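You operate a simulated robot arm through the tools that you are given. There is no shell and no other tool. Be economical: measure what you need, move in short steps, check, and stop when the job is done.

The job below is to be done with a simulated two-armed robot. You get a single attempt, and the scene is never put back.

JOB
Pack the short and the long roll into their sleeves and cap them.
Fine: short roll in the short sleeve; each cap matches the band on its sleeve.

Only the result counts: the job must be done as asked and must still hold three seconds after the hand-in. Knocking over, shifting, dropping, spilling or breaking anything else fails it. A push-on lid holds only when it is set on centred and level and pressed home; a screw cap is set on level and turned clockwise until tight.

ROBOT AND FRAMES
Two 7-joint arms with two-finger grippers on one trunk, on a base that drives. Base frame: it is fixed to the floor where the robot stands at the start and does not move with it; the origin is under the middle of the robot, x ahead of it, y to its left, z up; the surface under the hand at the start is at about z = 800. Readings come in mm, degrees, newtons and seconds.
The left shoulder is at the start at [50, 191, 1167], the right one opposite. With the tool pointing down near the work surface each hand reaches from about 100 to 720 mm from the robot's upright axis, wherever it stands, measured 20 degrees to its own side. Payload 2.69 kg a hand.
The tool frame of a hand sits at the grasp point between the pads (the TCP): z along the fingers, y along the line on which they close. The tips reach 20 mm beyond it. The gripper opens to 100 mm. The gripper's body begins 63 mm behind the TCP.
Orientation is told as [roll, pitch, yaw] about the base's x, y, z axes, in that order, counted from this pose: with the fingers straight down and closing along the base's y, the tool's x points along the base's -x, its y along +y and its z along -z.

CONTROLS
- The arms move only by the tool send_rows. It takes "left_series", "right_series" or both (then of equal length, played together; a hand with none holds still); each is a list of rows, each a list of 3 entries, a list of its own where there are three numbers: the shift along the tool's x, y, z in mm, then the turn, a rotation vector about the tool's x, y, z in degrees, then the opening, from 0 (shut) to 1 (fully open). In form: [[[dx, dy, dz], [ax, ay, az], fingers], ...]. A call has 1 to 12 rows; each row shifts and turns the commanded pose from where the row before left it, along the tool's axes as they then stand. Rows are played at 5 a second. More than 50 mm and 8.6 degrees between two rows, or a gripper value outside its range, and nothing of the call is played. A pose out of reach is approached as far as the arm can. The call stops where the force on the tool passes 90 N (or 10 N more than at its start, if that is more) or the arm is blocked; 0.2 s more then pass. The fingers move at their own pace (about 153 mm/s each) and stop on an object; they squeeze with about 44 N. The grip force told is the motor's: it shows also when the fingers shut on nothing. Time passes only in rows, and 0.2 s behind the last, so rows that do not move let the fingers close. The reply holds the time, the measured pose of the TCP, the force on the tool along the base axes, the opening and the grip force, in the units named above and with some noise, with the torque about the TCP (base axes, N m) and any sound that the robot's microphone picked up.
- Cameras (640 x 400 px; columns grow to the right, rows downward): "scene" is now at [145.7, 27.4, 1373.7]; the picture's right is [0.23, -0.97, 0.00], its down [-0.32, -0.07, -0.95] and it looks along [0.92, 0.21, -0.32] (base axes); focal length 214 px, centre (320, 200). "left" rides on the left gripper at [70, 19, -99] in its tool frame; the picture's right is [-0.26, 0.97, 0.00], its down [-0.75, -0.20, -0.63] and it looks along [-0.61, -0.16, 0.78] (tool axes); focal length 230 px, centre (320, 200). "right" rides on the right gripper at [70, -19, -99] in its tool frame; the picture's right is [0.26, 0.97, 0.00], its down [-0.75, 0.20, -0.63] and it looks along [-0.61, 0.16, 0.78] (tool axes); focal length 230 px, centre (320, 200). There is no depth. A picture from a camera that has moved, and an enlarged one, comes with that camera's place and axes in the base frame and with its lens. The place of the scene camera against the robot may be out by one fixed shift of up to 25 mm in any direction.
- get_image(camera): a new picture of that camera. The clock stands still meanwhile.
- slide_trunk(by): slides the trunk up (or, below 0, down) by that many mm; the arms and the scene camera ride with it, the base frame stays. It gives what a move gives, with no picture.
- drive_base(legs): drives the robot by 1 to 6 legs, each [ahead, left, turn to the left] in mm, mm and degrees, along the robot's own axes; the way and the turn of a leg run together, so that a leg with both is an arc; at most 1500 mm and 180 degrees a leg. The arms and the cameras ride along, it lands a little off, and it stops where it bumps. It gives what a move gives.
- pan_tilt(pan, tilt): turns the head with the scene camera to pan (to the left, within 80 degrees either way) and tilt (down, from -29 to 69), counted from straight ahead of the robot. It gives what a move gives.
- inspect(camera, box): a new picture of the part [left, top, right, bottom] of that camera's present view, enlarged. The clock stands still meanwhile.
- finish_job(): hands the job in; it is judged then, once.

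Go step by step. Nothing tells you exact positions but the pictures and the camera data: compare them with the known pose of the tool, close in by small moves and look again before you grip or let go. The budget is 120 turns and 88 pictures, counting those below and the enlarged ones. Unless the task says otherwise, let go and move clear before handing in, and close with one line.

The tools are called by a JSON object that holds its "api" and its "payload". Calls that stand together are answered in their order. send_rows: Moves the arms, as the interface text tells. Its arguments: {"type":"object","properties":{"left_series":{"type":"array","items":{"type":"array"}},"right_series":{"type":"array","items":{"type":"array"}}},"required":[]} The other tools are called the same way: slide_trunk (by) slides the trunk up or down; drive_base (legs) drives the base; pan_tilt (pan, tilt) turns the head that bears the scene camera; get_image (camera) takes a picture; inspect (camera, box) takes an enlarged picture of a part of a camera's view; finish_job () hands the job in.

At the start:

```text
time_s: 0.0
left_eef_pos: [329.4, 183.7, 1293.9]
left_tcp_rot: [0.0, 0.0, 0.0]
left_contact_force: [0.4, -0.4, 0.4]
left_wrist_torque: [0.0, 0.0, 0.02]
left_finger_gap: 99.9
left_finger_force: 0.0
right_eef_pos: [425.5, -134.5, 1232.4]
right_tcp_rot: [0.0, 0.1, -0.1]
right_contact_force: [0.2, 0.1, 0.3]
right_wrist_torque: [-0.01, -0.04, 0.0]
right_finger_gap: 99.7
right_finger_force: 0.1
trunk travel left (down, up): [-225.0, 98.0]
robot x, y, heading: [0.5, -3.3, 0.1]
head pan, tilt: [13.0, 18.9]
```

scene: 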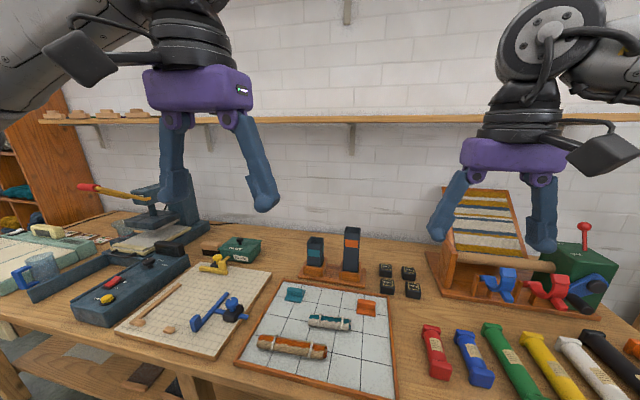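
right: 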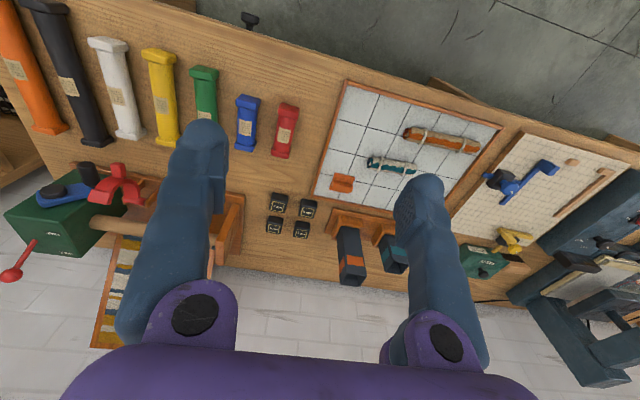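
left: 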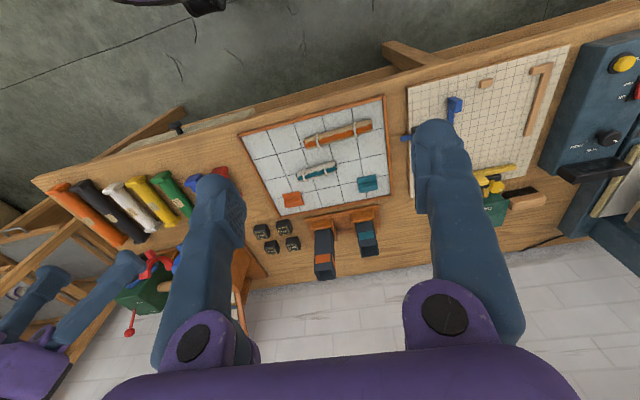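

I see a gridded tray with two rolls (short teal, long orange) and two caps, with two upright sleeves (teal band short, orange band tall) behind it. I'll look closer first.

{"api": "inspect", "payload": {"camera": "scene", "box": [230, 215, 430, 395]}}

{"api": "inspect", "payload": {"camera": "left", "box": [230, 90, 410, 290]}}

{"api": "inspect", "payload": {"camera": "right", "box": [300, 80, 520, 290]}}

```text
2.22 times, centred on (330, 305) of scene
camera zoom: at [145.7, 27.4, 1373.7], right [0.23, -0.97, 0.0], down [-0.32, -0.07, -0.95], along [0.92, 0.21, -0.32], focal length 477 px, centre (298, -33)
```

zoom: 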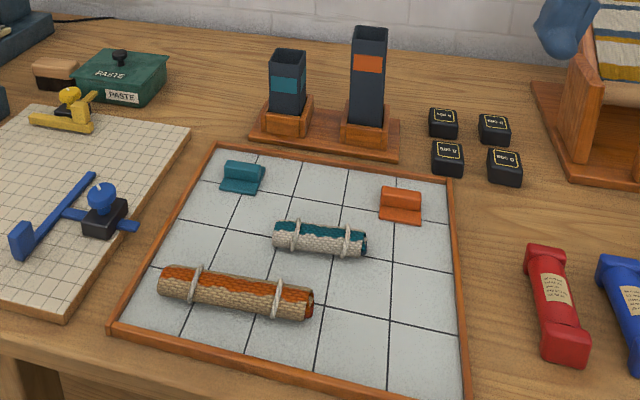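

```text
2.00 times, centred on (320, 190) of left
camera zoom: at [259.7, 202.4, 1391.8], right [0.26, 0.97, 0.0], down [0.75, -0.2, 0.63], along [0.61, -0.16, -0.78], focal length 460 px, centre (320, 220)
```

zoom: 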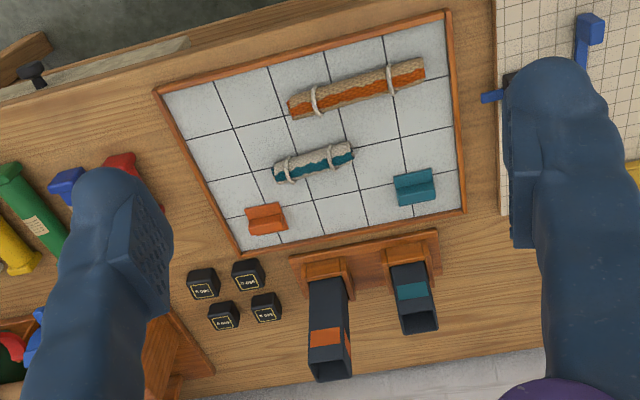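

```text
1.90 times, centred on (410, 185) of right
camera zoom: at [354.4, -154.3, 1330.5], right [-0.26, 0.97, 0.0], down [0.75, 0.2, 0.63], along [0.61, 0.16, -0.78], focal length 438 px, centre (149, 229)
```

zoom: 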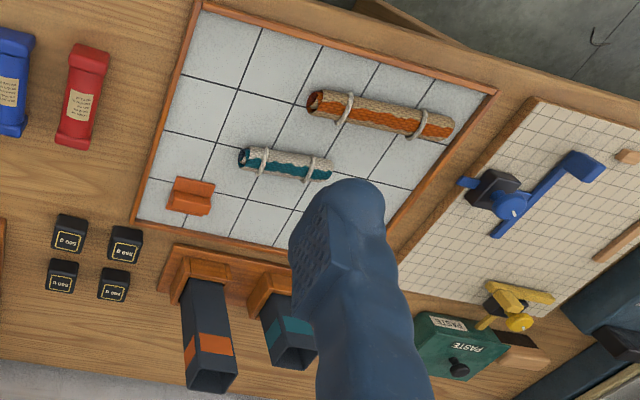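

Caps are at roughly x≈687 (teal y≈238, orange y≈0), rolls at x≈508 and 603, sleeves at x≈830, which is far. I'll look down to see how much room there is to drive ahead.

{"api": "pan_tilt", "payload": {"pan": 0, "tilt": 60}}

{"api": "get_image", "payload": {"camera": "scene"}}

```text
time_s: 1.1
left_eef_pos: [328.9, 184.0, 1292.9]
left_tcp_rot: [-0.1, 0.0, 0.1]
left_contact_force: [-0.6, 0.2, -0.4]
left_wrist_torque: [-0.01, 0.01, 0.0]
left_finger_gap: 100.2
left_finger_force: 0.0
right_eef_pos: [425.4, -134.5, 1231.7]
right_tcp_rot: [0.0, 0.0, -0.1]
right_contact_force: [-0.1, 0.7, 0.1]
right_wrist_torque: [0.0, 0.0, 0.0]
right_finger_gap: 100.3
right_finger_force: 0.0
trunk travel left (down, up): [-225.0, 98.0]
robot x, y, heading: [-0.1, 0.0, -0.1]
head pan, tilt: [0.0, 60.0]
```

```text
81 pictures are left
camera scene: at [121.5, 6.4, 1313.9], right [0.0, -1.0, 0.0], down [-0.87, 0.0, -0.5], along [0.5, 0.0, -0.87], focal length 214 px, centre (320, 200)
```

scene: 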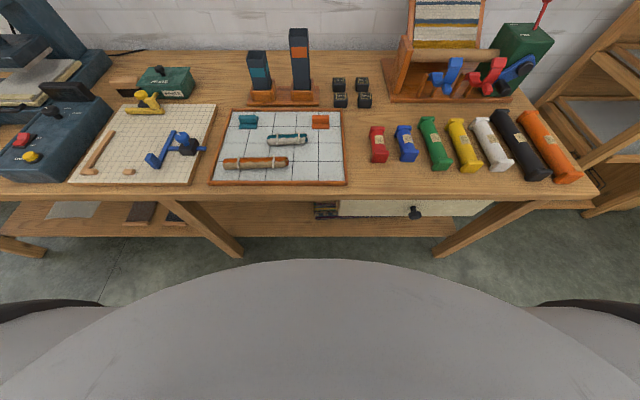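

The gap to the table looks around 100+ mm, table edge at x≈420. I'll drive ahead 90 mm.

{"api": "drive_base", "payload": {"legs": [[90, 0, 0]]}}

{"api": "get_image", "payload": {"camera": "scene"}}

```text
time_s: 2.2
left_eef_pos: [417.4, 184.5, 1293.2]
left_tcp_rot: [0.0, 0.0, 0.1]
left_contact_force: [1.3, -0.2, 0.5]
left_wrist_torque: [0.03, 0.03, 0.0]
left_finger_gap: 99.8
left_finger_force: 0.1
right_eef_pos: [513.6, -134.5, 1232.6]
right_tcp_rot: [0.0, 0.0, 0.0]
right_contact_force: [-0.6, 0.0, 0.7]
right_wrist_torque: [-0.02, 0.01, 0.01]
right_finger_gap: 100.1
right_finger_force: 0.1
trunk travel left (down, up): [-225.0, 98.0]
robot x, y, heading: [89.3, -3.9, 0.0]
head pan, tilt: [0.0, 60.0]
```

```text
80 pictures are left
camera scene: at [210.8, 6.6, 1313.8], right [0.0, -1.0, 0.0], down [-0.87, 0.0, -0.5], along [0.5, 0.0, -0.87], focal length 214 px, centre (320, 200)
```

scene: 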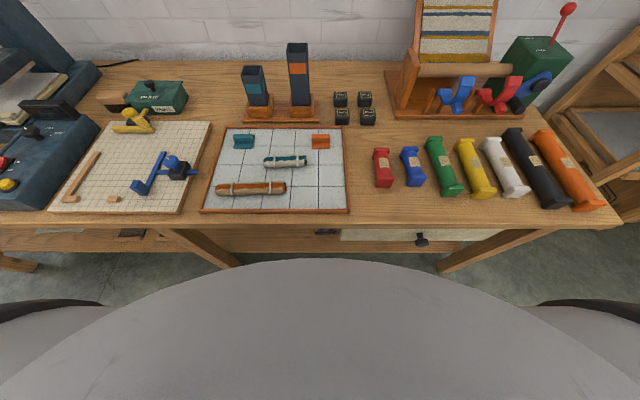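

Clear still. Now a careful left-hand view from here to measure everything.

{"api": "inspect", "payload": {"camera": "left", "box": [200, 60, 440, 210]}}

{"api": "inspect", "payload": {"camera": "right", "box": [300, 60, 540, 210]}}

{"api": "inspect", "payload": {"camera": "scene", "box": [195, 30, 355, 130]}}

```text
2.67 times, centred on (320, 135) of left
camera zoom: at [348.7, 202.8, 1391.7], right [0.26, 0.97, 0.0], down [0.75, -0.2, 0.63], along [0.61, -0.16, -0.78], focal length 614 px, centre (320, 373)
```

zoom: 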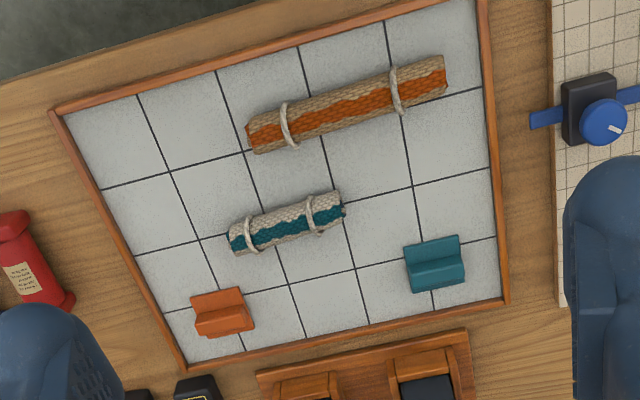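

```text
2.67 times, centred on (420, 135) of right
camera zoom: at [443.8, -153.8, 1330.4], right [-0.26, 0.97, 0.0], down [0.75, 0.2, 0.63], along [0.61, 0.16, -0.78], focal length 614 px, centre (53, 373)
```

zoom: 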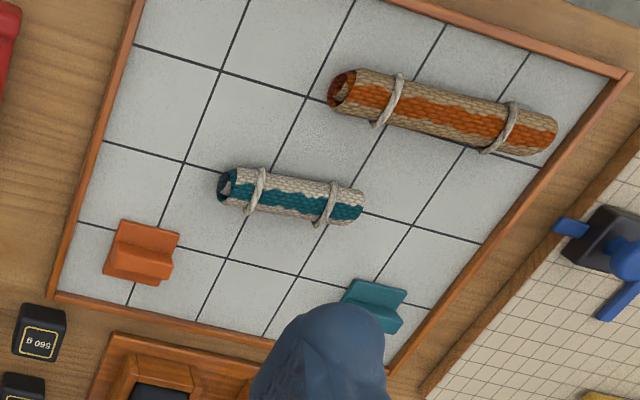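

```text
4.00 times, centred on (275, 80) of scene
camera zoom: at [210.8, 6.6, 1313.8], right [0.0, -1.0, 0.0], down [-0.87, 0.0, -0.5], along [0.5, 0.0, -0.87], focal length 858 px, centre (500, 680)
```

zoom: 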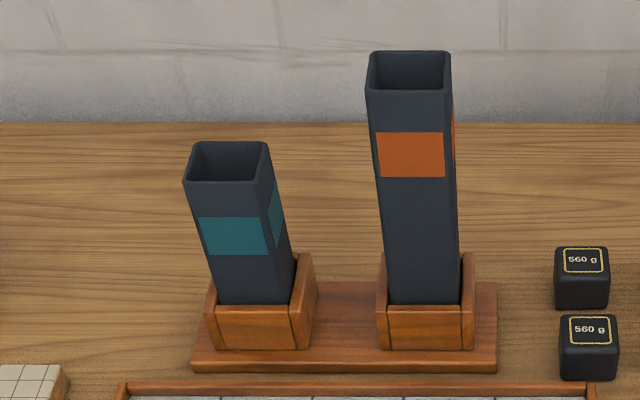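

Estimates: teal roll from about (604,43) to (597,163), orange roll from (513,97) to (502,277), sleeves near x≈825, y≈200 (short) and y≈65 (tall), with rims at z≈958 and 1017. I'll bring the left hand above the right end of the teal roll, turned to close along x.

{"api": "send_rows", "payload": {"left_series": [[[-23, -16, 37], [0, 0, 0], 0.8], [[-23, -16, 37], [0, 0, 0], 0.8], [[-23, -16, 37], [0, 0, 0], 0.8], [[-23, -16, 37], [0, 0, 0], 0.8], [[-23, -16, 37], [0, 0, 0], 0.8], [[-23, -16, 37], [0, 0, 0], 0.8], [[-23, -15, 37], [0, 0, 0], 0.8], [[-23, -15, 37], [0, 0, 0], 0.8]]}}

{"api": "send_rows", "payload": {"left_series": [[[0, 0, 0], [0, 0, 8.2], 0.8], [[0, 0, 0], [0, 0, 8.2], 0.8], [[0, 0, 0], [0, 0, 8.2], 0.8], [[0, 0, 0], [0, 0, 8.2], 0.8], [[0, 0, 0], [0, 0, 8.2], 0.8], [[0, 0, 0], [0, 0, 8.2], 0.8], [[0, 0, 0], [0, 0, 8.2], 0.8], [[0, 0, 0], [0, 0, 8.2], 0.8], [[0, 0, 0], [0, 0, 8.2], 0.8], [[0, 0, 0], [0, 0, 8.2], 0.8], [[0, 0, 0], [0, 0, 5], 0.8], [[0, 0, 0], [0, 0, 0], 0.8]]}}

{"api": "get_image", "payload": {"camera": "left"}}

{"api": "get_image", "payload": {"camera": "scene"}}

```text
time_s: 4.0
left_eef_pos: [604.2, 59.1, 997.1]
left_tcp_rot: [0.0, 0.0, 0.1]
left_contact_force: [0.6, 0.0, 1.2]
left_wrist_torque: [-0.02, 0.02, 0.02]
left_finger_gap: 79.9
left_finger_force: 0.1
right_eef_pos: [514.5, -135.5, 1231.0]
right_tcp_rot: [0.1, 0.0, -0.1]
right_contact_force: [0.3, -0.5, -0.6]
right_wrist_torque: [0.01, 0.04, 0.0]
right_finger_gap: 100.3
right_finger_force: 0.1
trunk travel left (down, up): [-225.0, 98.0]
robot x, y, heading: [89.2, 3.3, 0.3]
head pan, tilt: [0.0, 60.0]
```

```text
time_s: 6.6
left_eef_pos: [601.8, 59.1, 997.5]
left_tcp_rot: [0.0, 0.0, -87.0]
left_contact_force: [0.6, -0.8, -0.1]
left_wrist_torque: [-0.01, -0.03, 0.01]
left_finger_gap: 80.0
left_finger_force: 0.1
right_eef_pos: [514.2, -134.8, 1230.8]
right_tcp_rot: [0.0, 0.1, -0.1]
right_contact_force: [0.5, -0.1, 0.3]
right_wrist_torque: [0.0, 0.03, 0.01]
right_finger_gap: 100.2
right_finger_force: 0.1
trunk travel left (down, up): [-225.0, 98.0]
robot x, y, heading: [89.8, 0.7, 0.0]
head pan, tilt: [0.0, 60.0]
```

```text
76 pictures are left
camera left: at [617.1, 129.0, 1095.2], right [0.98, -0.21, 0.0], down [-0.16, -0.76, 0.63], along [-0.13, -0.62, -0.78], focal length 230 px, centre (320, 200)
```

left: 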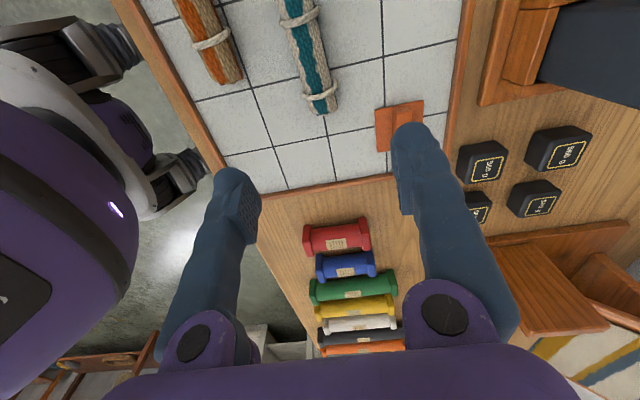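

```text
75 pictures are left
camera scene: at [210.2, 6.6, 1313.8], right [0.0, -1.0, 0.0], down [-0.87, 0.0, -0.5], along [0.5, 0.0, -0.87], focal length 214 px, centre (320, 200)
```

scene: 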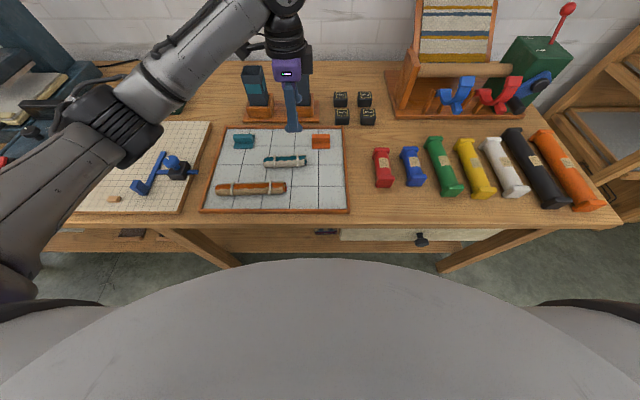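

The teal roll's end is at about (601,41), tie near y≈58. I'll grip past the tie, at y≈84, and go down.

{"api": "send_rows", "payload": {"left_series": [[[25, 0, 40], [0, 0, 0], 0.8], [[0, 0, 40], [0, 0, 0], 0.8], [[0, 0, 40], [0, 0, 0], 0.8], [[0, 0, 25], [0, 0, 0], 0.8], [[0, 0, 10], [0, 0, 0], 0.8], [[0, 0, 7], [0, 0, 0], 0.8]]}}

{"api": "get_image", "payload": {"camera": "left"}}

{"api": "inspect", "payload": {"camera": "scene", "box": [240, 110, 340, 190]}}

```text
time_s: 8.0
left_eef_pos: [599.0, 84.0, 834.0]
left_tcp_rot: [-0.1, 0.0, -87.0]
left_contact_force: [0.4, -0.2, -0.6]
left_wrist_torque: [0.01, 0.0, -0.01]
left_finger_gap: 80.3
left_finger_force: 0.0
right_eef_pos: [513.1, -134.3, 1232.6]
right_tcp_rot: [0.1, 0.1, 0.0]
right_contact_force: [-0.8, 0.9, 0.1]
right_wrist_torque: [-0.02, -0.02, 0.02]
right_finger_gap: 100.0
right_finger_force: 0.0
trunk travel left (down, up): [-225.0, 98.0]
robot x, y, heading: [88.4, -2.5, 0.1]
head pan, tilt: [0.0, 60.0]
```

```text
74 pictures are left
camera left: at [615.3, 153.8, 933.0], right [0.98, -0.21, 0.0], down [-0.16, -0.76, 0.63], along [-0.13, -0.62, -0.78], focal length 230 px, centre (320, 200)
```

left: 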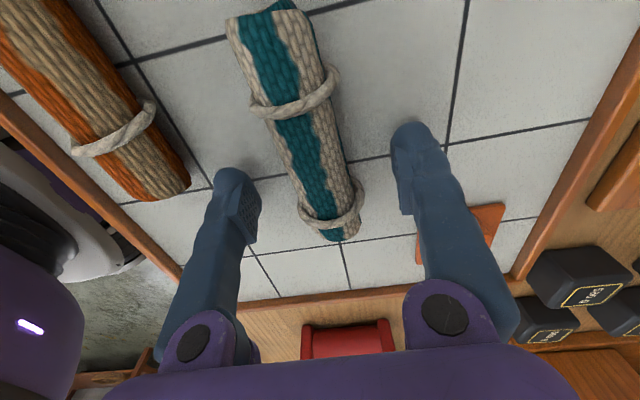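

```text
5.00 times, centred on (290, 150) of scene
camera zoom: at [210.2, 6.5, 1313.8], right [0.0, -1.0, 0.0], down [-0.87, 0.0, -0.5], along [0.5, 0.0, -0.87], focal length 1072 px, centre (470, 450)
```

zoom: 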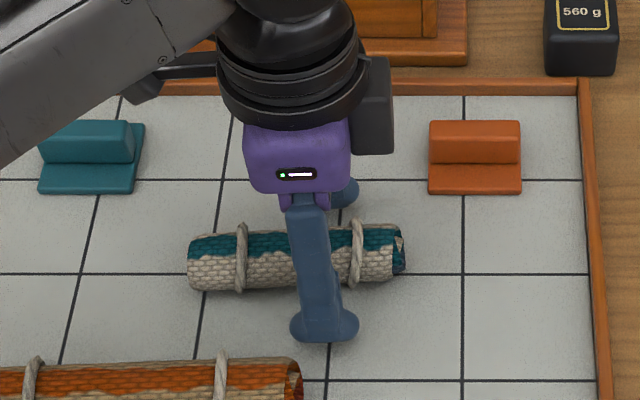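

Fingers straddle the roll between the ties. Lower slightly and close.

{"api": "send_rows", "payload": {"left_series": [[[0, 0, 4], [0, 0, 0], 0.8], [[0, 0, 0], [0, 0, 0], 0.3], [[0, 0, 0], [0, 0, 0], 0.1], [[0, 0, 0], [0, 0, 0], 0.1], [[0, 0, 0], [0, 0, 0], 0.1]]}}

{"api": "send_rows", "payload": {"left_series": [[[0, 0, -15], [0, 0, 0], 0.1], [[0, 0, -30], [0, 0, 0], 0.1], [[0, 0, -35], [0, 0, 0], 0.1]]}}

{"api": "get_image", "payload": {"camera": "left"}}

```text
time_s: 9.2
left_eef_pos: [598.9, 83.6, 830.8]
left_tcp_rot: [0.0, 0.0, -86.8]
left_contact_force: [0.5, 0.5, -0.3]
left_wrist_torque: [-0.01, 0.02, 0.02]
left_finger_gap: 32.1
left_finger_force: 44.0
right_eef_pos: [513.8, -133.7, 1231.9]
right_tcp_rot: [0.0, 0.1, 0.0]
right_contact_force: [0.3, 1.1, 0.0]
right_wrist_torque: [0.0, 0.0, 0.02]
right_finger_gap: 100.1
right_finger_force: 0.2
trunk travel left (down, up): [-225.0, 98.0]
robot x, y, heading: [91.6, 1.7, 0.1]
head pan, tilt: [0.0, 60.0]
```

```text
time_s: 10.0
left_eef_pos: [600.1, 84.6, 912.3]
left_tcp_rot: [-0.1, 0.0, -86.9]
left_contact_force: [0.0, 0.1, -0.9]
left_wrist_torque: [0.0, -0.03, 0.01]
left_finger_gap: 31.9
left_finger_force: 44.3
right_eef_pos: [513.2, -135.2, 1231.3]
right_tcp_rot: [0.0, -0.1, -0.1]
right_contact_force: [0.1, 0.4, -0.2]
right_wrist_torque: [-0.02, -0.04, 0.0]
right_finger_gap: 100.0
right_finger_force: 0.2
trunk travel left (down, up): [-225.0, 98.0]
robot x, y, heading: [86.8, 0.0, 0.0]
head pan, tilt: [0.0, 60.0]
```

```text
72 pictures are left
camera left: at [616.0, 154.7, 1010.2], right [0.98, -0.21, 0.0], down [-0.16, -0.76, 0.63], along [-0.13, -0.62, -0.78], focal length 230 px, centre (320, 200)
```

left: 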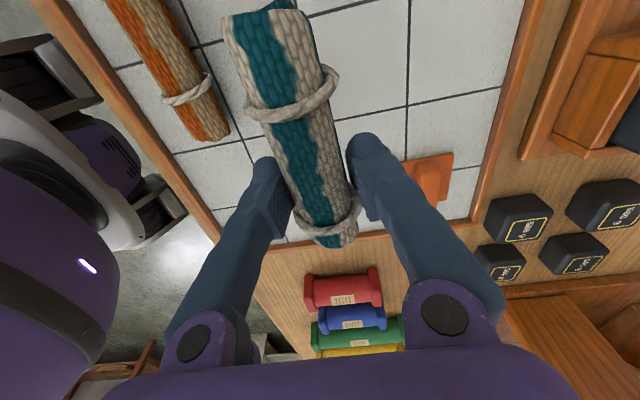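

Held firmly (32 mm). Lift and turn back to face ahead, then pitch the hand so the roll hangs vertical.

{"api": "send_rows", "payload": {"left_series": [[[0, 0, -20], [0, 0, -7.9], 0.1], [[0, 0, -20], [0, 0, -7.9], 0.1], [[0, 0, -20], [0, 0, -7.9], 0.1], [[0, 0, -20], [0, 0, -7.9], 0.1], [[0, 0, -20], [0, 0, -7.9], 0.1], [[0, 0, -20], [0, 0, -7.9], 0.1], [[0, 0, -20], [0, 0, -7.9], 0.1], [[0, 0, -20], [0, 0, -7.9], 0.1], [[0, 0, -20], [0, 0, -7.9], 0.1], [[0, 0, -20], [0, 0, -7.9], 0.1], [[0, 0, -20], [0, 0, -7.9], 0.1], [[0, 0, 0], [0, 0, 0], 0.1]]}}

{"api": "send_rows", "payload": {"left_series": [[[0, 0, 0], [0, -8.2, 0], 0.1], [[0, 0, 0], [0, -8.2, 0], 0.1], [[0, 0, 0], [0, -8.2, 0], 0.1], [[0, 0, 0], [0, -8.2, 0], 0.1], [[0, 0, 0], [0, -8.2, 0], 0.1], [[0, 0, 0], [0, -8.2, 0], 0.1], [[0, 0, 0], [0, -8.2, 0], 0.1], [[0, 0, 0], [0, -8.2, 0], 0.1], [[0, 0, 0], [0, -8.2, 0], 0.1], [[0, 0, 0], [0, -8.2, 0], 0.1], [[0, 0, 0], [0, -8, 0], 0.1], [[0, 0, 0], [0, 0, 0], 0.1]]}}

{"api": "pan_tilt", "payload": {"pan": 12, "tilt": 30}}

{"api": "get_image", "payload": {"camera": "scene"}}

```text
time_s: 12.6
left_eef_pos: [600.1, 84.4, 1131.6]
left_tcp_rot: [0.0, 0.0, 0.1]
left_contact_force: [-1.1, 0.1, -0.6]
left_wrist_torque: [-0.01, -0.01, -0.03]
left_finger_gap: 31.9
left_finger_force: 43.8
right_eef_pos: [514.1, -134.6, 1231.8]
right_tcp_rot: [0.0, 0.0, 0.0]
right_contact_force: [0.2, 0.9, -0.3]
right_wrist_torque: [-0.01, 0.02, -0.01]
right_finger_gap: 100.0
right_finger_force: 0.0
trunk travel left (down, up): [-225.0, 98.0]
robot x, y, heading: [88.6, -1.5, 0.2]
head pan, tilt: [0.0, 60.0]
```

```text
time_s: 15.2
left_eef_pos: [599.7, 83.4, 1131.2]
left_tcp_rot: [178.1, -89.9, -178.0]
left_contact_force: [0.2, 0.5, -0.4]
left_wrist_torque: [0.05, -0.02, -0.01]
left_finger_gap: 31.5
left_finger_force: 44.5
right_eef_pos: [514.3, -135.7, 1231.3]
right_tcp_rot: [-0.1, 0.0, -0.1]
right_contact_force: [0.3, 0.5, -0.2]
right_wrist_torque: [0.04, 0.0, -0.01]
right_finger_gap: 100.1
right_finger_force: 0.1
trunk travel left (down, up): [-225.0, 98.0]
robot x, y, heading: [88.1, -2.4, -0.2]
head pan, tilt: [0.0, 60.0]
```

```text
time_s: 16.1
left_eef_pos: [599.9, 83.7, 1131.9]
left_tcp_rot: [-71.0, -90.0, 70.9]
left_contact_force: [-0.8, -0.4, -0.3]
left_wrist_torque: [-0.02, -0.04, 0.02]
left_finger_gap: 31.5
left_finger_force: 44.4
right_eef_pos: [513.8, -133.5, 1231.8]
right_tcp_rot: [0.0, -0.1, 0.0]
right_contact_force: [-0.3, 0.0, -0.2]
right_wrist_torque: [0.01, -0.03, 0.0]
right_finger_gap: 100.0
right_finger_force: 0.1
trunk travel left (down, up): [-225.0, 98.0]
robot x, y, heading: [91.3, 2.5, 0.1]
head pan, tilt: [12.0, 30.0]
```

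```text
71 pictures are left
camera scene: at [232.0, 25.4, 1355.8], right [0.21, -0.98, 0.0], down [-0.49, -0.1, -0.87], along [0.85, 0.18, -0.5], focal length 214 px, centre (320, 200)
```

scene: 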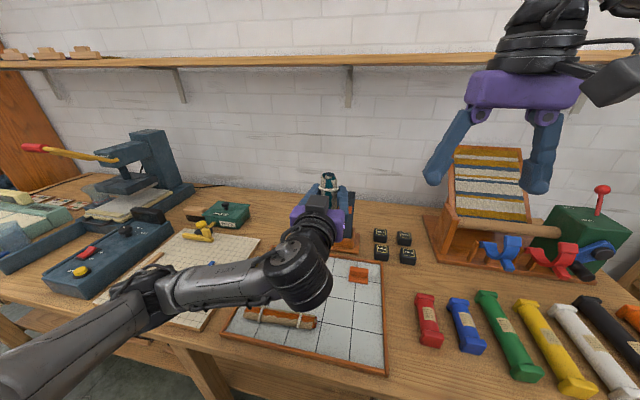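

Roll is hanging vertical. Triangulation puts the short rim near (842,204,937) and the tall rim near (843,64,1002); I'll refine with the right-hand camera.

{"api": "get_image", "payload": {"camera": "right"}}

```text
70 pictures are left
camera right: at [443.3, -153.8, 1330.6], right [-0.26, 0.97, 0.0], down [0.75, 0.2, 0.63], along [0.61, 0.16, -0.78], focal length 230 px, centre (320, 200)
```

right: 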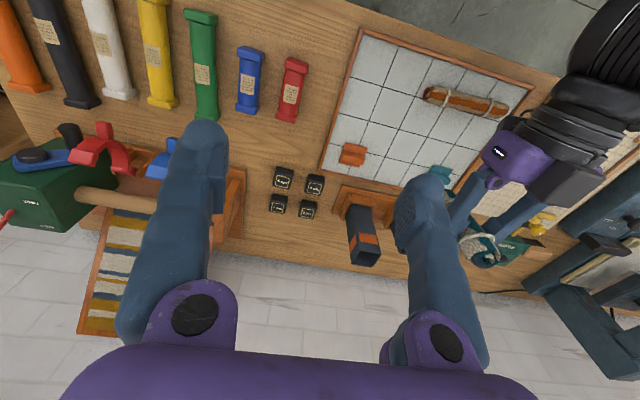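

Move the left hand over in line with the short sleeve first (still well in front and above), and shift the right hand for a clear view between its fingers.

{"api": "send_rows", "payload": {"left_series": [[[0, 30, 0], [0, 0, 0], 0.1], [[0, 30, 0], [0, 0, 0], 0.1], [[0, 30, 10], [0, 0, 0], 0.1], [[0, 30, 20], [0, 0, 0], 0.1]], "right_series": [[[0, 25, -10], [0, 0, 0], 1], [[0, 25, -10], [0, 0, 0], 1], [[0, 25, 0], [0, 0, 0], 1], [[0, 25, 0], [0, 0, 0], 1]]}}

{"api": "get_image", "payload": {"camera": "right"}}

{"api": "get_image", "payload": {"camera": "scene"}}

```text
time_s: 17.1
left_eef_pos: [632.1, 205.3, 1130.7]
left_tcp_rot: [-117.2, -90.0, 117.2]
left_contact_force: [-0.1, -0.5, -0.9]
left_wrist_torque: [-0.02, 0.04, -0.04]
left_finger_gap: 31.5
left_finger_force: 44.2
right_eef_pos: [513.5, -32.6, 1252.1]
right_tcp_rot: [0.1, 0.0, 0.0]
right_contact_force: [0.2, 0.1, -0.3]
right_wrist_torque: [-0.02, -0.02, 0.0]
right_finger_gap: 99.7
right_finger_force: 0.0
trunk travel left (down, up): [-225.0, 98.0]
robot x, y, heading: [90.0, 0.2, -0.0]
head pan, tilt: [12.0, 30.0]
```

```text
69 pictures are left
camera right: at [443.5, -52.4, 1350.9], right [-0.26, 0.97, 0.0], down [0.75, 0.2, 0.63], along [0.61, 0.16, -0.78], focal length 230 px, centre (320, 200)
```

right: 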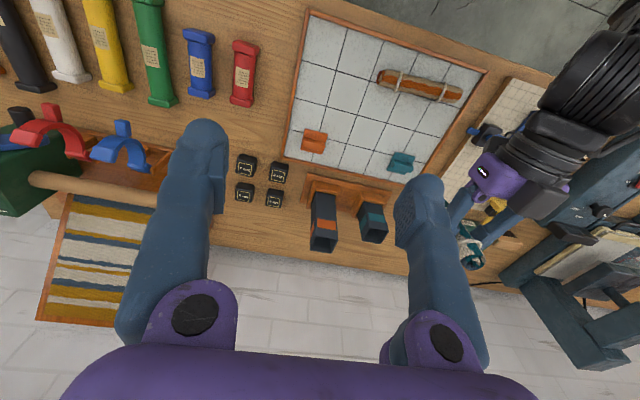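

```text
68 pictures are left
camera scene: at [232.1, 26.5, 1355.8], right [0.21, -0.98, 0.0], down [-0.49, -0.11, -0.87], along [0.85, 0.18, -0.5], focal length 214 px, centre (320, 200)
```

scene: 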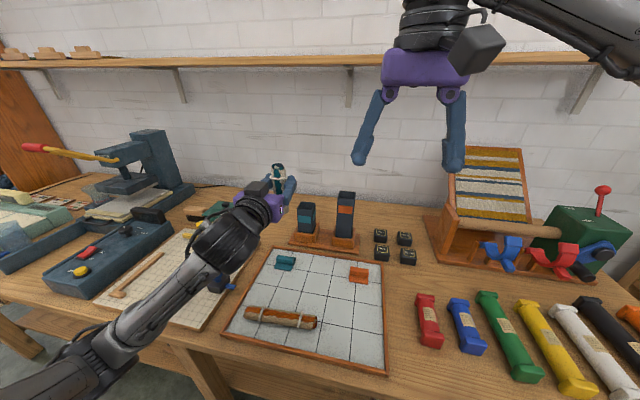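

{"api": "inspect", "payload": {"camera": "right", "box": [296, 165, 416, 255]}}

{"api": "inspect", "payload": {"camera": "scene", "box": [250, 150, 370, 260]}}

```text
4.44 times, centred on (356, 210) of right
camera zoom: at [443.5, -52.4, 1350.9], right [-0.26, 0.97, 0.0], down [0.75, 0.2, 0.63], along [0.61, 0.16, -0.78], focal length 1022 px, centre (160, 156)
```

zoom: 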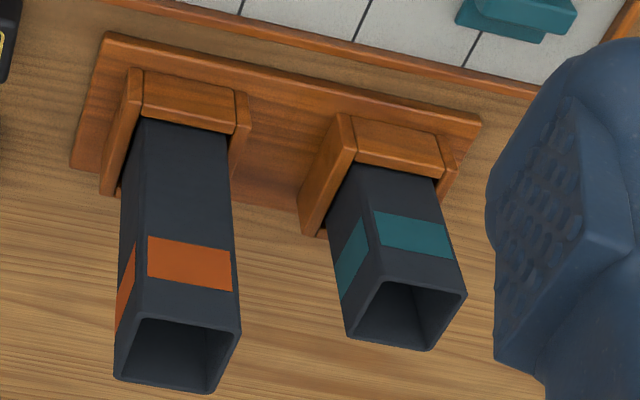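

```text
3.64 times, centred on (310, 205) of scene
camera zoom: at [232.1, 26.5, 1355.8], right [0.21, -0.98, 0.0], down [-0.49, -0.11, -0.87], along [0.85, 0.18, -0.5], focal length 780 px, centre (356, 182)
```

zoom: 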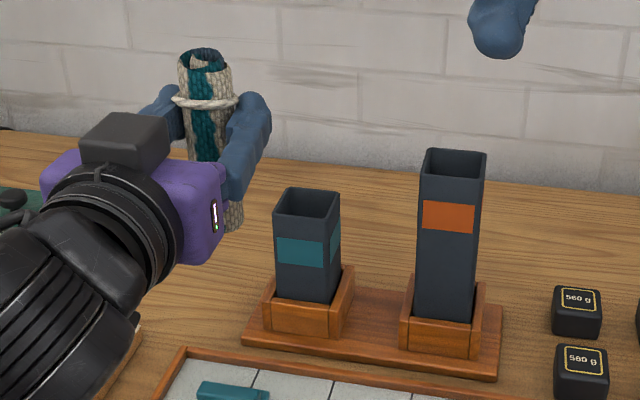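

Refined: short rim (842,204,939), tall rim (843,64,1002), sleeves squared to the base axes. The roll's axis should sit ~6 mm beyond the TCP; I move it over the short sleeve.

{"api": "send_rows", "payload": {"left_series": [[[0, -1, 40], [0, 0, 0], 0.1], [[0, 0, 40], [0, 0, 0], 0.1], [[0, 0, 40], [0, 0, 0], 0.1], [[0, 0, 40], [0, 0, 0], 0.1], [[0, 0, 44], [0, 0, 0], 0.1], [[0, 0, 0], [0, 0, 0], 0.1]]}}

{"api": "get_image", "payload": {"camera": "right"}}

{"api": "inspect", "payload": {"camera": "scene", "box": [250, 130, 370, 260]}}

```text
time_s: 18.5
left_eef_pos: [834.7, 200.3, 1130.2]
left_tcp_rot: [-142.8, -90.0, 142.8]
left_contact_force: [0.2, 0.2, -1.1]
left_wrist_torque: [0.0, 0.03, -0.02]
left_finger_gap: 31.0
left_finger_force: 44.3
right_eef_pos: [513.0, -34.1, 1250.3]
right_tcp_rot: [-0.1, 0.0, 0.0]
right_contact_force: [0.9, -0.1, 0.4]
right_wrist_torque: [-0.02, -0.01, 0.02]
right_finger_gap: 99.9
right_finger_force: 0.1
trunk travel left (down, up): [-225.0, 98.0]
robot x, y, heading: [85.4, -0.9, 0.2]
head pan, tilt: [12.0, 30.0]
```

```text
65 pictures are left
camera right: at [443.0, -53.6, 1351.0], right [-0.26, 0.97, 0.0], down [0.75, 0.2, 0.63], along [0.61, 0.16, -0.78], focal length 230 px, centre (320, 200)
```

right: 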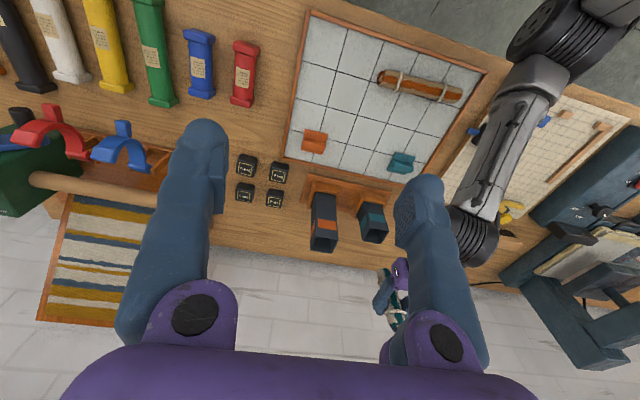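

```text
3.08 times, centred on (310, 195) of scene
camera zoom: at [231.6, 25.7, 1356.0], right [0.21, -0.98, 0.0], down [-0.49, -0.1, -0.87], along [0.85, 0.18, -0.5], focal length 660 px, centre (351, 215)
```

zoom: 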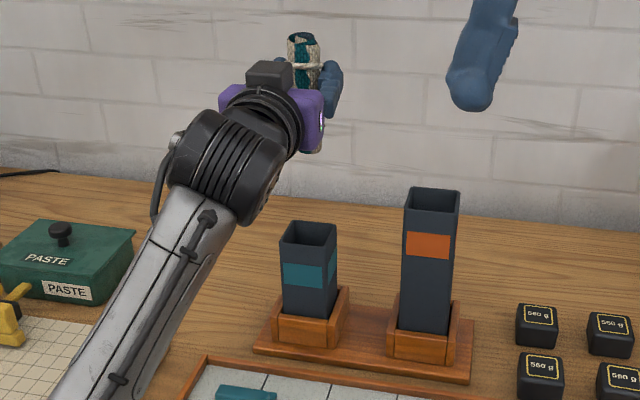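

The roll is above the short sleeve. Lower it to just above the rim, and shift the right hand for a clear side view.

{"api": "send_rows", "payload": {"left_series": [[[35, 1, 0], [0, 0, 0], 0.1], [[35, 0, 0], [0, 0, 0], 0.1], [[25, 0, 0], [0, 0, 0], 0.1]], "right_series": [[[0, 15, 0], [0, 0, 0], 1], [[0, 15, 0], [0, 0, 0], 1], [[0, 15, 0], [0, 0, 0], 1]]}}

{"api": "inspect", "payload": {"camera": "right", "box": [270, 150, 430, 270]}}

{"api": "inspect", "payload": {"camera": "scene", "box": [250, 150, 370, 260]}}

```text
time_s: 19.3
left_eef_pos: [835.7, 202.7, 1036.1]
left_tcp_rot: [-124.4, -90.0, 124.3]
left_contact_force: [0.0, 0.3, -0.4]
left_wrist_torque: [0.02, -0.01, -0.02]
left_finger_gap: 31.0
left_finger_force: 43.9
right_eef_pos: [511.2, 9.6, 1251.5]
right_tcp_rot: [-0.1, 0.0, 0.0]
right_contact_force: [-0.6, 0.3, -0.5]
right_wrist_torque: [-0.03, 0.01, -0.03]
right_finger_gap: 100.4
right_finger_force: 0.0
trunk travel left (down, up): [-225.0, 98.0]
robot x, y, heading: [87.1, 1.2, 0.3]
head pan, tilt: [12.0, 30.0]
```

```text
3.33 times, centred on (350, 210) of right
camera zoom: at [442.0, -8.8, 1350.7], right [-0.26, 0.97, 0.0], down [0.75, 0.2, 0.63], along [0.61, 0.16, -0.78], focal length 767 px, centre (220, 167)
```

zoom: 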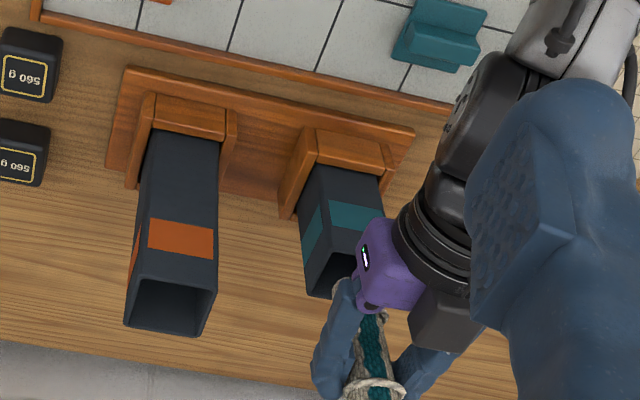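

```text
3.64 times, centred on (310, 205) of scene
camera zoom: at [232.2, 26.0, 1355.9], right [0.21, -0.98, 0.0], down [-0.49, -0.1, -0.87], along [0.85, 0.18, -0.5], focal length 780 px, centre (356, 182)
```

zoom: 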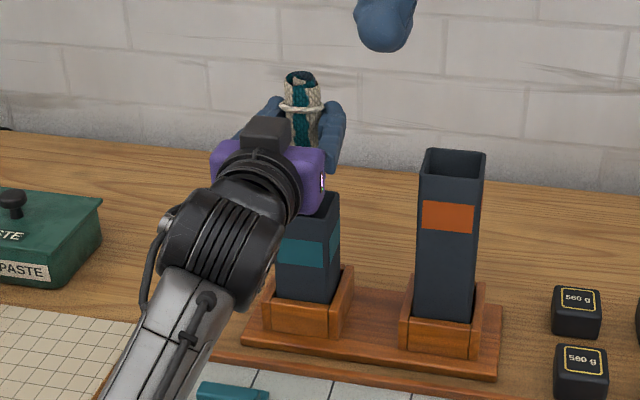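

Laterally the roll lines up with the sleeve's mouth. I'll descend in small steps, watching the force.

{"api": "send_rows", "payload": {"left_series": [[[10, 1, 0], [0, 0, 0], 0.1], [[8, 0, 0], [0, 0, 0], 0.1], [[8, 0, 0], [0, 0, 0], 0.1], [[6, 0, 0], [0, 0, 0], 0.1]]}}

{"api": "inspect", "payload": {"camera": "right", "box": [310, 170, 430, 270]}}

```text
time_s: 20.3
left_eef_pos: [833.8, 205.4, 1002.4]
left_tcp_rot: [94.4, -90.0, -94.4]
left_contact_force: [-0.1, 0.2, -1.9]
left_wrist_torque: [-0.02, -0.03, 0.01]
left_finger_gap: 31.0
left_finger_force: 44.2
right_eef_pos: [512.0, 9.8, 1251.4]
right_tcp_rot: [-0.1, 0.0, 0.0]
right_contact_force: [-0.1, 0.1, -0.4]
right_wrist_torque: [-0.02, -0.01, 0.0]
right_finger_gap: 100.3
right_finger_force: 0.0
trunk travel left (down, up): [-225.0, 98.0]
robot x, y, heading: [90.7, -0.7, 0.3]
head pan, tilt: [12.0, 30.0]
```

```text
4.00 times, centred on (370, 220) of right
camera zoom: at [441.9, -9.7, 1350.8], right [-0.26, 0.97, 0.0], down [0.75, 0.2, 0.63], along [0.61, 0.16, -0.78], focal length 920 px, centre (120, 120)
```

zoom: 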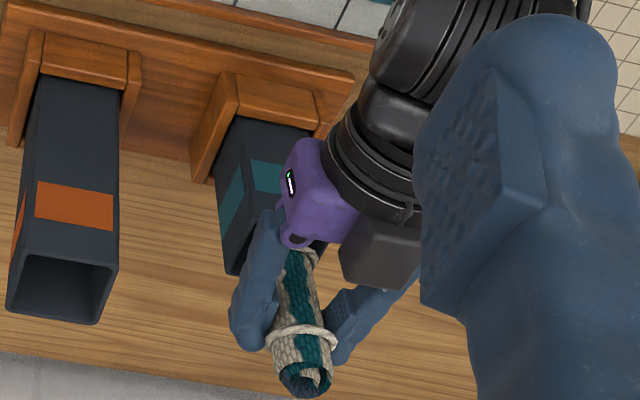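

No contact so far, the roll enters freely. Continue down until the fingers are just above the rim.

{"api": "send_rows", "payload": {"left_series": [[[10, -1.5, 0], [0, 0, 0], 0.1], [[10, 0, 0], [0, 0, 0], 0.1], [[10, 0, 0], [0, 0, 0], 0.1], [[8, 0, 0], [0, 0, 0], 0.1], [[6, 0, 0], [0, 0, 0], 0.1]]}}

{"api": "inspect", "payload": {"camera": "right", "box": [310, 170, 430, 270]}}

{"api": "inspect", "payload": {"camera": "scene", "box": [250, 150, 370, 260]}}

```text
time_s: 21.5
left_eef_pos: [833.6, 203.5, 962.1]
left_tcp_rot: [-170.2, -89.9, 170.1]
left_contact_force: [0.6, -0.4, 0.5]
left_wrist_torque: [0.04, -0.02, 0.01]
left_finger_gap: 28.8
left_finger_force: 43.9
right_eef_pos: [511.2, 9.5, 1251.8]
right_tcp_rot: [0.0, -0.1, 0.0]
right_contact_force: [0.3, -1.0, -0.2]
right_wrist_torque: [0.02, 0.0, -0.02]
right_finger_gap: 100.1
right_finger_force: 0.0
trunk travel left (down, up): [-225.0, 98.0]
robot x, y, heading: [89.2, 0.0, 0.0]
head pan, tilt: [12.0, 30.0]
```

```text
4.00 times, centred on (370, 220) of right
camera zoom: at [441.7, -9.6, 1350.9], right [-0.26, 0.97, 0.0], down [0.75, 0.2, 0.63], along [0.61, 0.16, -0.78], focal length 920 px, centre (120, 120)
```

zoom: 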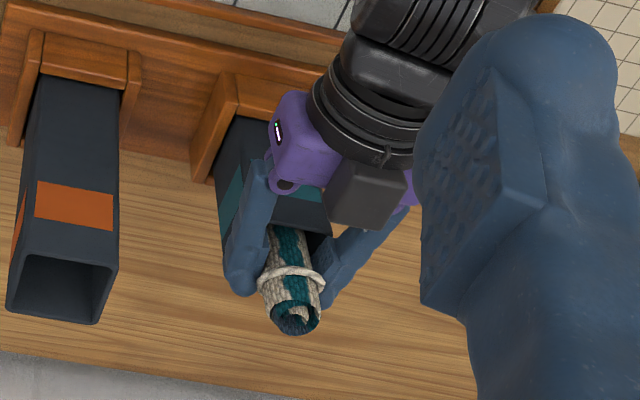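

```text
3.64 times, centred on (310, 205) of scene
camera zoom: at [231.8, 25.4, 1356.0], right [0.21, -0.98, 0.0], down [-0.49, -0.1, -0.87], along [0.85, 0.18, -0.5], focal length 780 px, centre (356, 182)
```

zoom: 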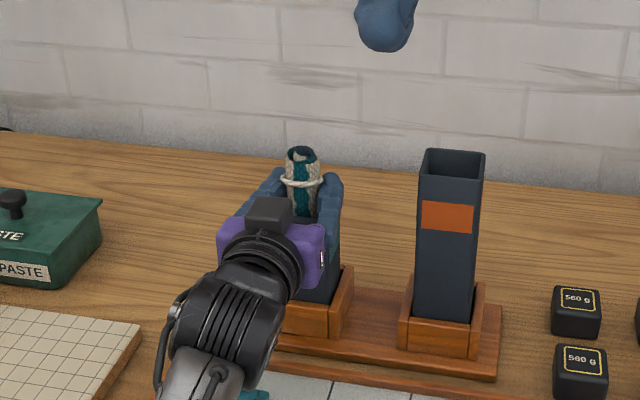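

The roll is visibly inside the sleeve's mouth with the fingers just above the rim. Release.

{"api": "send_rows", "payload": {"left_series": [[[0, 0, 0], [0, 0, 0], 0.4], [[0, 0, 0], [0, 0, 0], 0.7], [[0, 0, 0], [0, 0, 0], 0.7], [[0, 0, 0], [0, 0, 0], 0.7]]}}

{"api": "inspect", "payload": {"camera": "right", "box": [310, 170, 430, 270]}}

```text
time_s: 22.5
left_eef_pos: [834.4, 202.8, 961.1]
left_tcp_rot: [-88.2, -90.0, 88.1]
left_contact_force: [-0.5, 0.7, 0.1]
left_wrist_torque: [0.01, -0.02, -0.03]
left_finger_gap: 70.3
left_finger_force: 0.1
right_eef_pos: [512.5, 10.1, 1251.9]
right_tcp_rot: [0.1, 0.0, 0.0]
right_contact_force: [-0.2, 0.7, -0.8]
right_wrist_torque: [0.02, -0.01, -0.03]
right_finger_gap: 100.1
right_finger_force: 0.1
trunk travel left (down, up): [-225.0, 98.0]
robot x, y, heading: [87.0, -0.4, 0.0]
head pan, tilt: [12.0, 30.0]
```

```text
4.00 times, centred on (370, 220) of right
camera zoom: at [441.9, -9.6, 1350.8], right [-0.26, 0.97, 0.0], down [0.75, 0.2, 0.63], along [0.61, 0.16, -0.78], focal length 920 px, centre (120, 120)
```

zoom: 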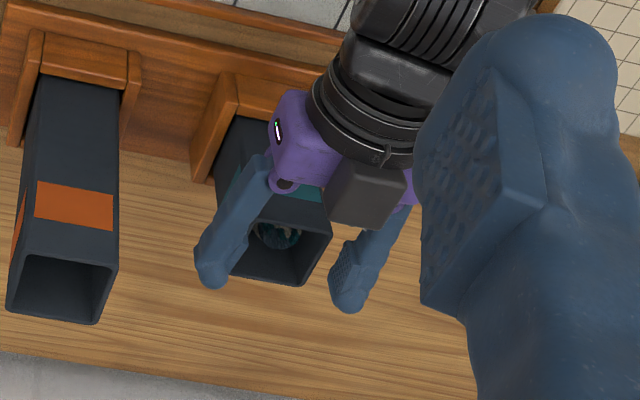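

The short roll dropped fully into its sleeve. Retreat up and back, and bring the hand down-facing again.

{"api": "send_rows", "payload": {"left_series": [[[-40, 0, 0], [0, 0, 0], 0.8], [[-45, 0, 0], [0, 0, 0], 0.8], [[-45, 0, 0], [0, 0, 0], 0.8], [[-30, 0, -30], [0, 0, 0], 0.8], [[0, 0, -48], [0, 0, 0], 0.8], [[0, 0, -48], [0, 0, 0], 0.8], [[0, 0, -48], [0, 0, 0], 0.8], [[0, 0, -48], [0, 0, 0], 0.8], [[0, 0, -48], [0, 0, 0], 0.8]]}}

{"api": "send_rows", "payload": {"left_series": [[[0, 0, 0], [0, 8.2, 0], 0.8], [[0, 0, 0], [0, 8.2, 0], 0.8], [[0, 0, 0], [0, 8.2, 0], 0.8], [[0, 0, 0], [0, 8.2, 0], 0.8], [[0, 0, 0], [0, 8.2, 0], 0.8], [[0, 0, 0], [0, 8.2, 0], 0.8], [[0, 0, 0], [0, 8.2, 0], 0.8], [[0, 0, 0], [0, 8.2, 0], 0.8], [[0, 0, 0], [0, 8.2, 0], 0.8], [[0, 0, 0], [0, 8.2, 0], 0.8], [[0, 0, 0], [0, 8, 0], 0.8], [[0, 0, 0], [0, 0, 0], 0.8]]}}

{"api": "send_rows", "payload": {"left_series": [[[0, 0, 0], [0, 0, 8.2], 0.8], [[0, 0, 0], [0, 0, 8.2], 0.8], [[0, 0, 0], [0, 0, 8.2], 0.8], [[0, 0, 0], [0, 0, 8.2], 0.8], [[0, 0, 0], [0, 0, 8.2], 0.8], [[0, 0, 0], [0, 0, 8.2], 0.8], [[0, 0, 0], [0, 0, 8.2], 0.8], [[0, 0, 0], [0, 0, 8.2], 0.8], [[0, 0, 0], [0, 0, 8.2], 0.8], [[0, 0, 0], [0, 0, 8.2], 0.8], [[0, 0, 0], [0, 0, 5], 0.8], [[0, 0, 0], [0, 0, 0], 0.8]]}}

```text
time_s: 24.5
left_eef_pos: [572.5, 207.8, 1115.8]
left_tcp_rot: [86.6, -87.8, -85.5]
left_contact_force: [-0.2, 1.0, 0.5]
left_wrist_torque: [-0.01, -0.02, -0.04]
left_finger_gap: 79.9
left_finger_force: 0.1
left hand out of reach, approached as far as the arm can: row 9
right_eef_pos: [511.2, 9.0, 1252.7]
right_tcp_rot: [0.0, -0.1, 0.0]
right_contact_force: [-0.1, 0.1, 0.4]
right_wrist_torque: [0.0, -0.05, 0.01]
right_finger_gap: 100.0
right_finger_force: 0.1
trunk travel left (down, up): [-225.0, 98.0]
robot x, y, heading: [85.5, -0.8, 0.1]
head pan, tilt: [12.0, 30.0]
```

```text
time_s: 25.1
left_eef_pos: [553.4, 221.5, 1022.8]
left_tcp_rot: [13.8, -62.0, -11.4]
left_contact_force: [0.6, 0.4, -0.8]
left_wrist_torque: [0.01, 0.01, -0.01]
left_finger_gap: 80.1
left_finger_force: 0.2
right_eef_pos: [512.4, 11.3, 1251.7]
right_tcp_rot: [0.0, 0.0, 0.0]
right_contact_force: [1.0, -0.5, -0.1]
right_wrist_torque: [-0.01, 0.0, 0.0]
right_finger_gap: 99.9
right_finger_force: 0.1
trunk travel left (down, up): [-225.0, 98.0]
robot x, y, heading: [87.0, -2.7, 0.2]
head pan, tilt: [12.0, 30.0]
stopped in row 3 (left hand): the arm was blocked; the commanded pose is now the measured one
```

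```text
time_s: 27.8
left_eef_pos: [551.7, 221.2, 1024.7]
left_tcp_rot: [63.1, 3.7, -87.9]
left_contact_force: [0.3, -0.4, -0.2]
left_wrist_torque: [-0.04, 0.02, -0.01]
left_finger_gap: 79.8
left_finger_force: 0.1
right_eef_pos: [511.1, 9.9, 1252.2]
right_tcp_rot: [-0.1, -0.1, 0.0]
right_contact_force: [0.5, 0.5, 0.5]
right_wrist_torque: [-0.02, 0.01, -0.02]
right_finger_gap: 100.0
right_finger_force: 0.0
trunk travel left (down, up): [-225.0, 98.0]
robot x, y, heading: [86.8, -1.5, 0.1]
head pan, tilt: [12.0, 30.0]
```

The arm got blocked in the pitch (too far back) and the tool is now tilted. I look before correcting.

{"api": "get_image", "payload": {"camera": "scene"}}

{"api": "get_image", "payload": {"camera": "left"}}

```text
57 pictures are left
camera scene: at [231.9, 25.4, 1355.9], right [0.21, -0.98, 0.0], down [-0.49, -0.1, -0.87], along [0.85, 0.18, -0.5], focal length 214 px, centre (320, 200)
```

scene: 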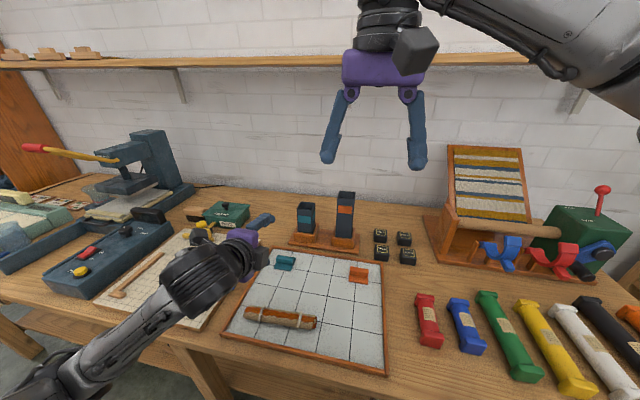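

```text
56 pictures are left
camera left: at [470.4, 283.5, 1090.4], right [0.45, -0.3, 0.84], down [-0.62, -0.78, 0.06], along [0.64, -0.55, -0.54], focal length 230 px, centre (320, 200)
```

left: 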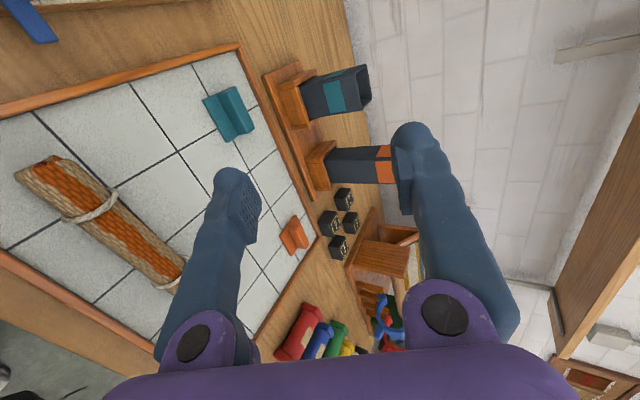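

Nothing was disturbed. I'll turn the tool back to point straight down, raising a little at the same time.

{"api": "send_rows", "payload": {"left_series": [[[0, 0, 0], [7.9, 0, 0], 0.8], [[0, 0, 0], [7.9, 0, 0], 0.8], [[0, 0, 0], [7.9, 0, 0], 0.8], [[0, 0, 0], [7.9, 0, 0], 0.8], [[0, 0, 0], [7.9, 0, 0], 0.8], [[0, 0, 0], [7.9, 0, 0], 0.8], [[0, 0, 0], [7.9, 0, 0], 0.8], [[0, 0, 0], [7.8, 0, 0], 0.8], [[0, 0, 0], [0, -3.7, 0], 0.8]]}}

```text
time_s: 29.8
left_eef_pos: [552.0, 221.3, 1024.9]
left_tcp_rot: [0.0, -0.1, -87.9]
left_contact_force: [0.0, 0.3, -0.1]
left_wrist_torque: [-0.01, -0.02, 0.01]
left_finger_gap: 80.1
left_finger_force: 0.0
right_eef_pos: [511.1, 9.5, 1252.2]
right_tcp_rot: [-0.1, -0.2, 0.0]
right_contact_force: [-0.5, 0.6, 0.1]
right_wrist_torque: [0.01, -0.01, 0.0]
right_finger_gap: 99.6
right_finger_force: 0.2
trunk travel left (down, up): [-225.0, 98.0]
robot x, y, heading: [87.2, 1.3, 0.2]
head pan, tilt: [12.0, 30.0]
```

Tool is down again. Move above the orange roll's right end and look.

{"api": "send_rows", "payload": {"left_series": [[[-32, -14, 28], [0, 0, 0], 0.8], [[-32, -14, 28], [0, 0, 0], 0.8], [[-33, -14, 28], [0, 0, 0], 0.8]]}}

{"api": "get_image", "payload": {"camera": "left"}}

```text
time_s: 30.6
left_eef_pos: [514.2, 121.9, 941.4]
left_tcp_rot: [0.0, -0.2, -87.7]
left_contact_force: [0.0, 0.2, 0.8]
left_wrist_torque: [-0.02, 0.01, 0.0]
left_finger_gap: 80.2
left_finger_force: 0.1
right_eef_pos: [512.6, 8.2, 1252.1]
right_tcp_rot: [0.2, 0.0, 0.0]
right_contact_force: [-0.5, -0.3, -0.4]
right_wrist_torque: [0.01, -0.04, 0.02]
right_finger_gap: 100.0
right_finger_force: 0.0
trunk travel left (down, up): [-225.0, 98.0]
robot x, y, heading: [90.6, 1.1, 0.1]
head pan, tilt: [12.0, 30.0]
```

```text
55 pictures are left
camera left: at [530.6, 192.5, 1039.4], right [0.98, -0.22, 0.0], down [-0.17, -0.76, 0.63], along [-0.14, -0.61, -0.78], focal length 230 px, centre (320, 200)
```

left: 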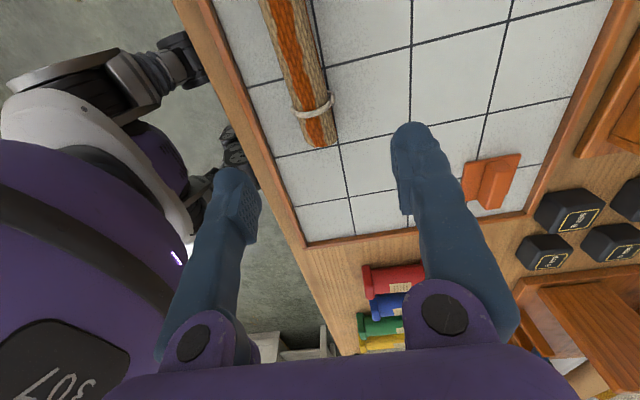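

The orange roll's end is at about (509,90), tie near y≈130; I'll grip at y≈107.

{"api": "send_rows", "payload": {"left_series": [[[-15, -5, 30], [0, 0, 0], 0.8], [[0, 0, 40], [0, 0, 0], 0.8], [[0, 0, 25], [0, 0, 0], 0.8], [[0, 0, 12], [0, 0, 0], 0.8]]}}

{"api": "get_image", "payload": {"camera": "left"}}

```text
time_s: 31.6
left_eef_pos: [508.6, 106.6, 833.6]
left_tcp_rot: [0.0, 0.0, -87.8]
left_contact_force: [-0.5, -0.1, -0.9]
left_wrist_torque: [-0.03, 0.02, -0.03]
left_finger_gap: 79.9
left_finger_force: 0.0
right_eef_pos: [511.9, 9.8, 1252.2]
right_tcp_rot: [0.0, 0.0, 0.1]
right_contact_force: [0.2, 0.3, 0.0]
right_wrist_torque: [0.0, 0.02, 0.0]
right_finger_gap: 99.7
right_finger_force: 0.1
trunk travel left (down, up): [-225.0, 98.0]
robot x, y, heading: [88.7, -1.6, 0.1]
head pan, tilt: [12.0, 30.0]
```

```text
54 pictures are left
camera left: at [525.9, 177.2, 932.9], right [0.98, -0.22, 0.0], down [-0.17, -0.76, 0.63], along [-0.14, -0.62, -0.78], focal length 230 px, centre (320, 200)
```

left: 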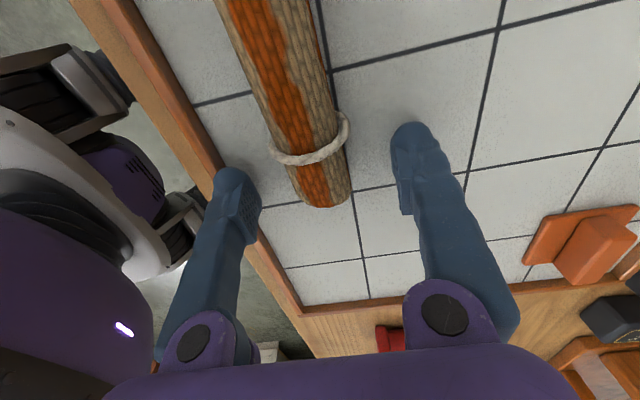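

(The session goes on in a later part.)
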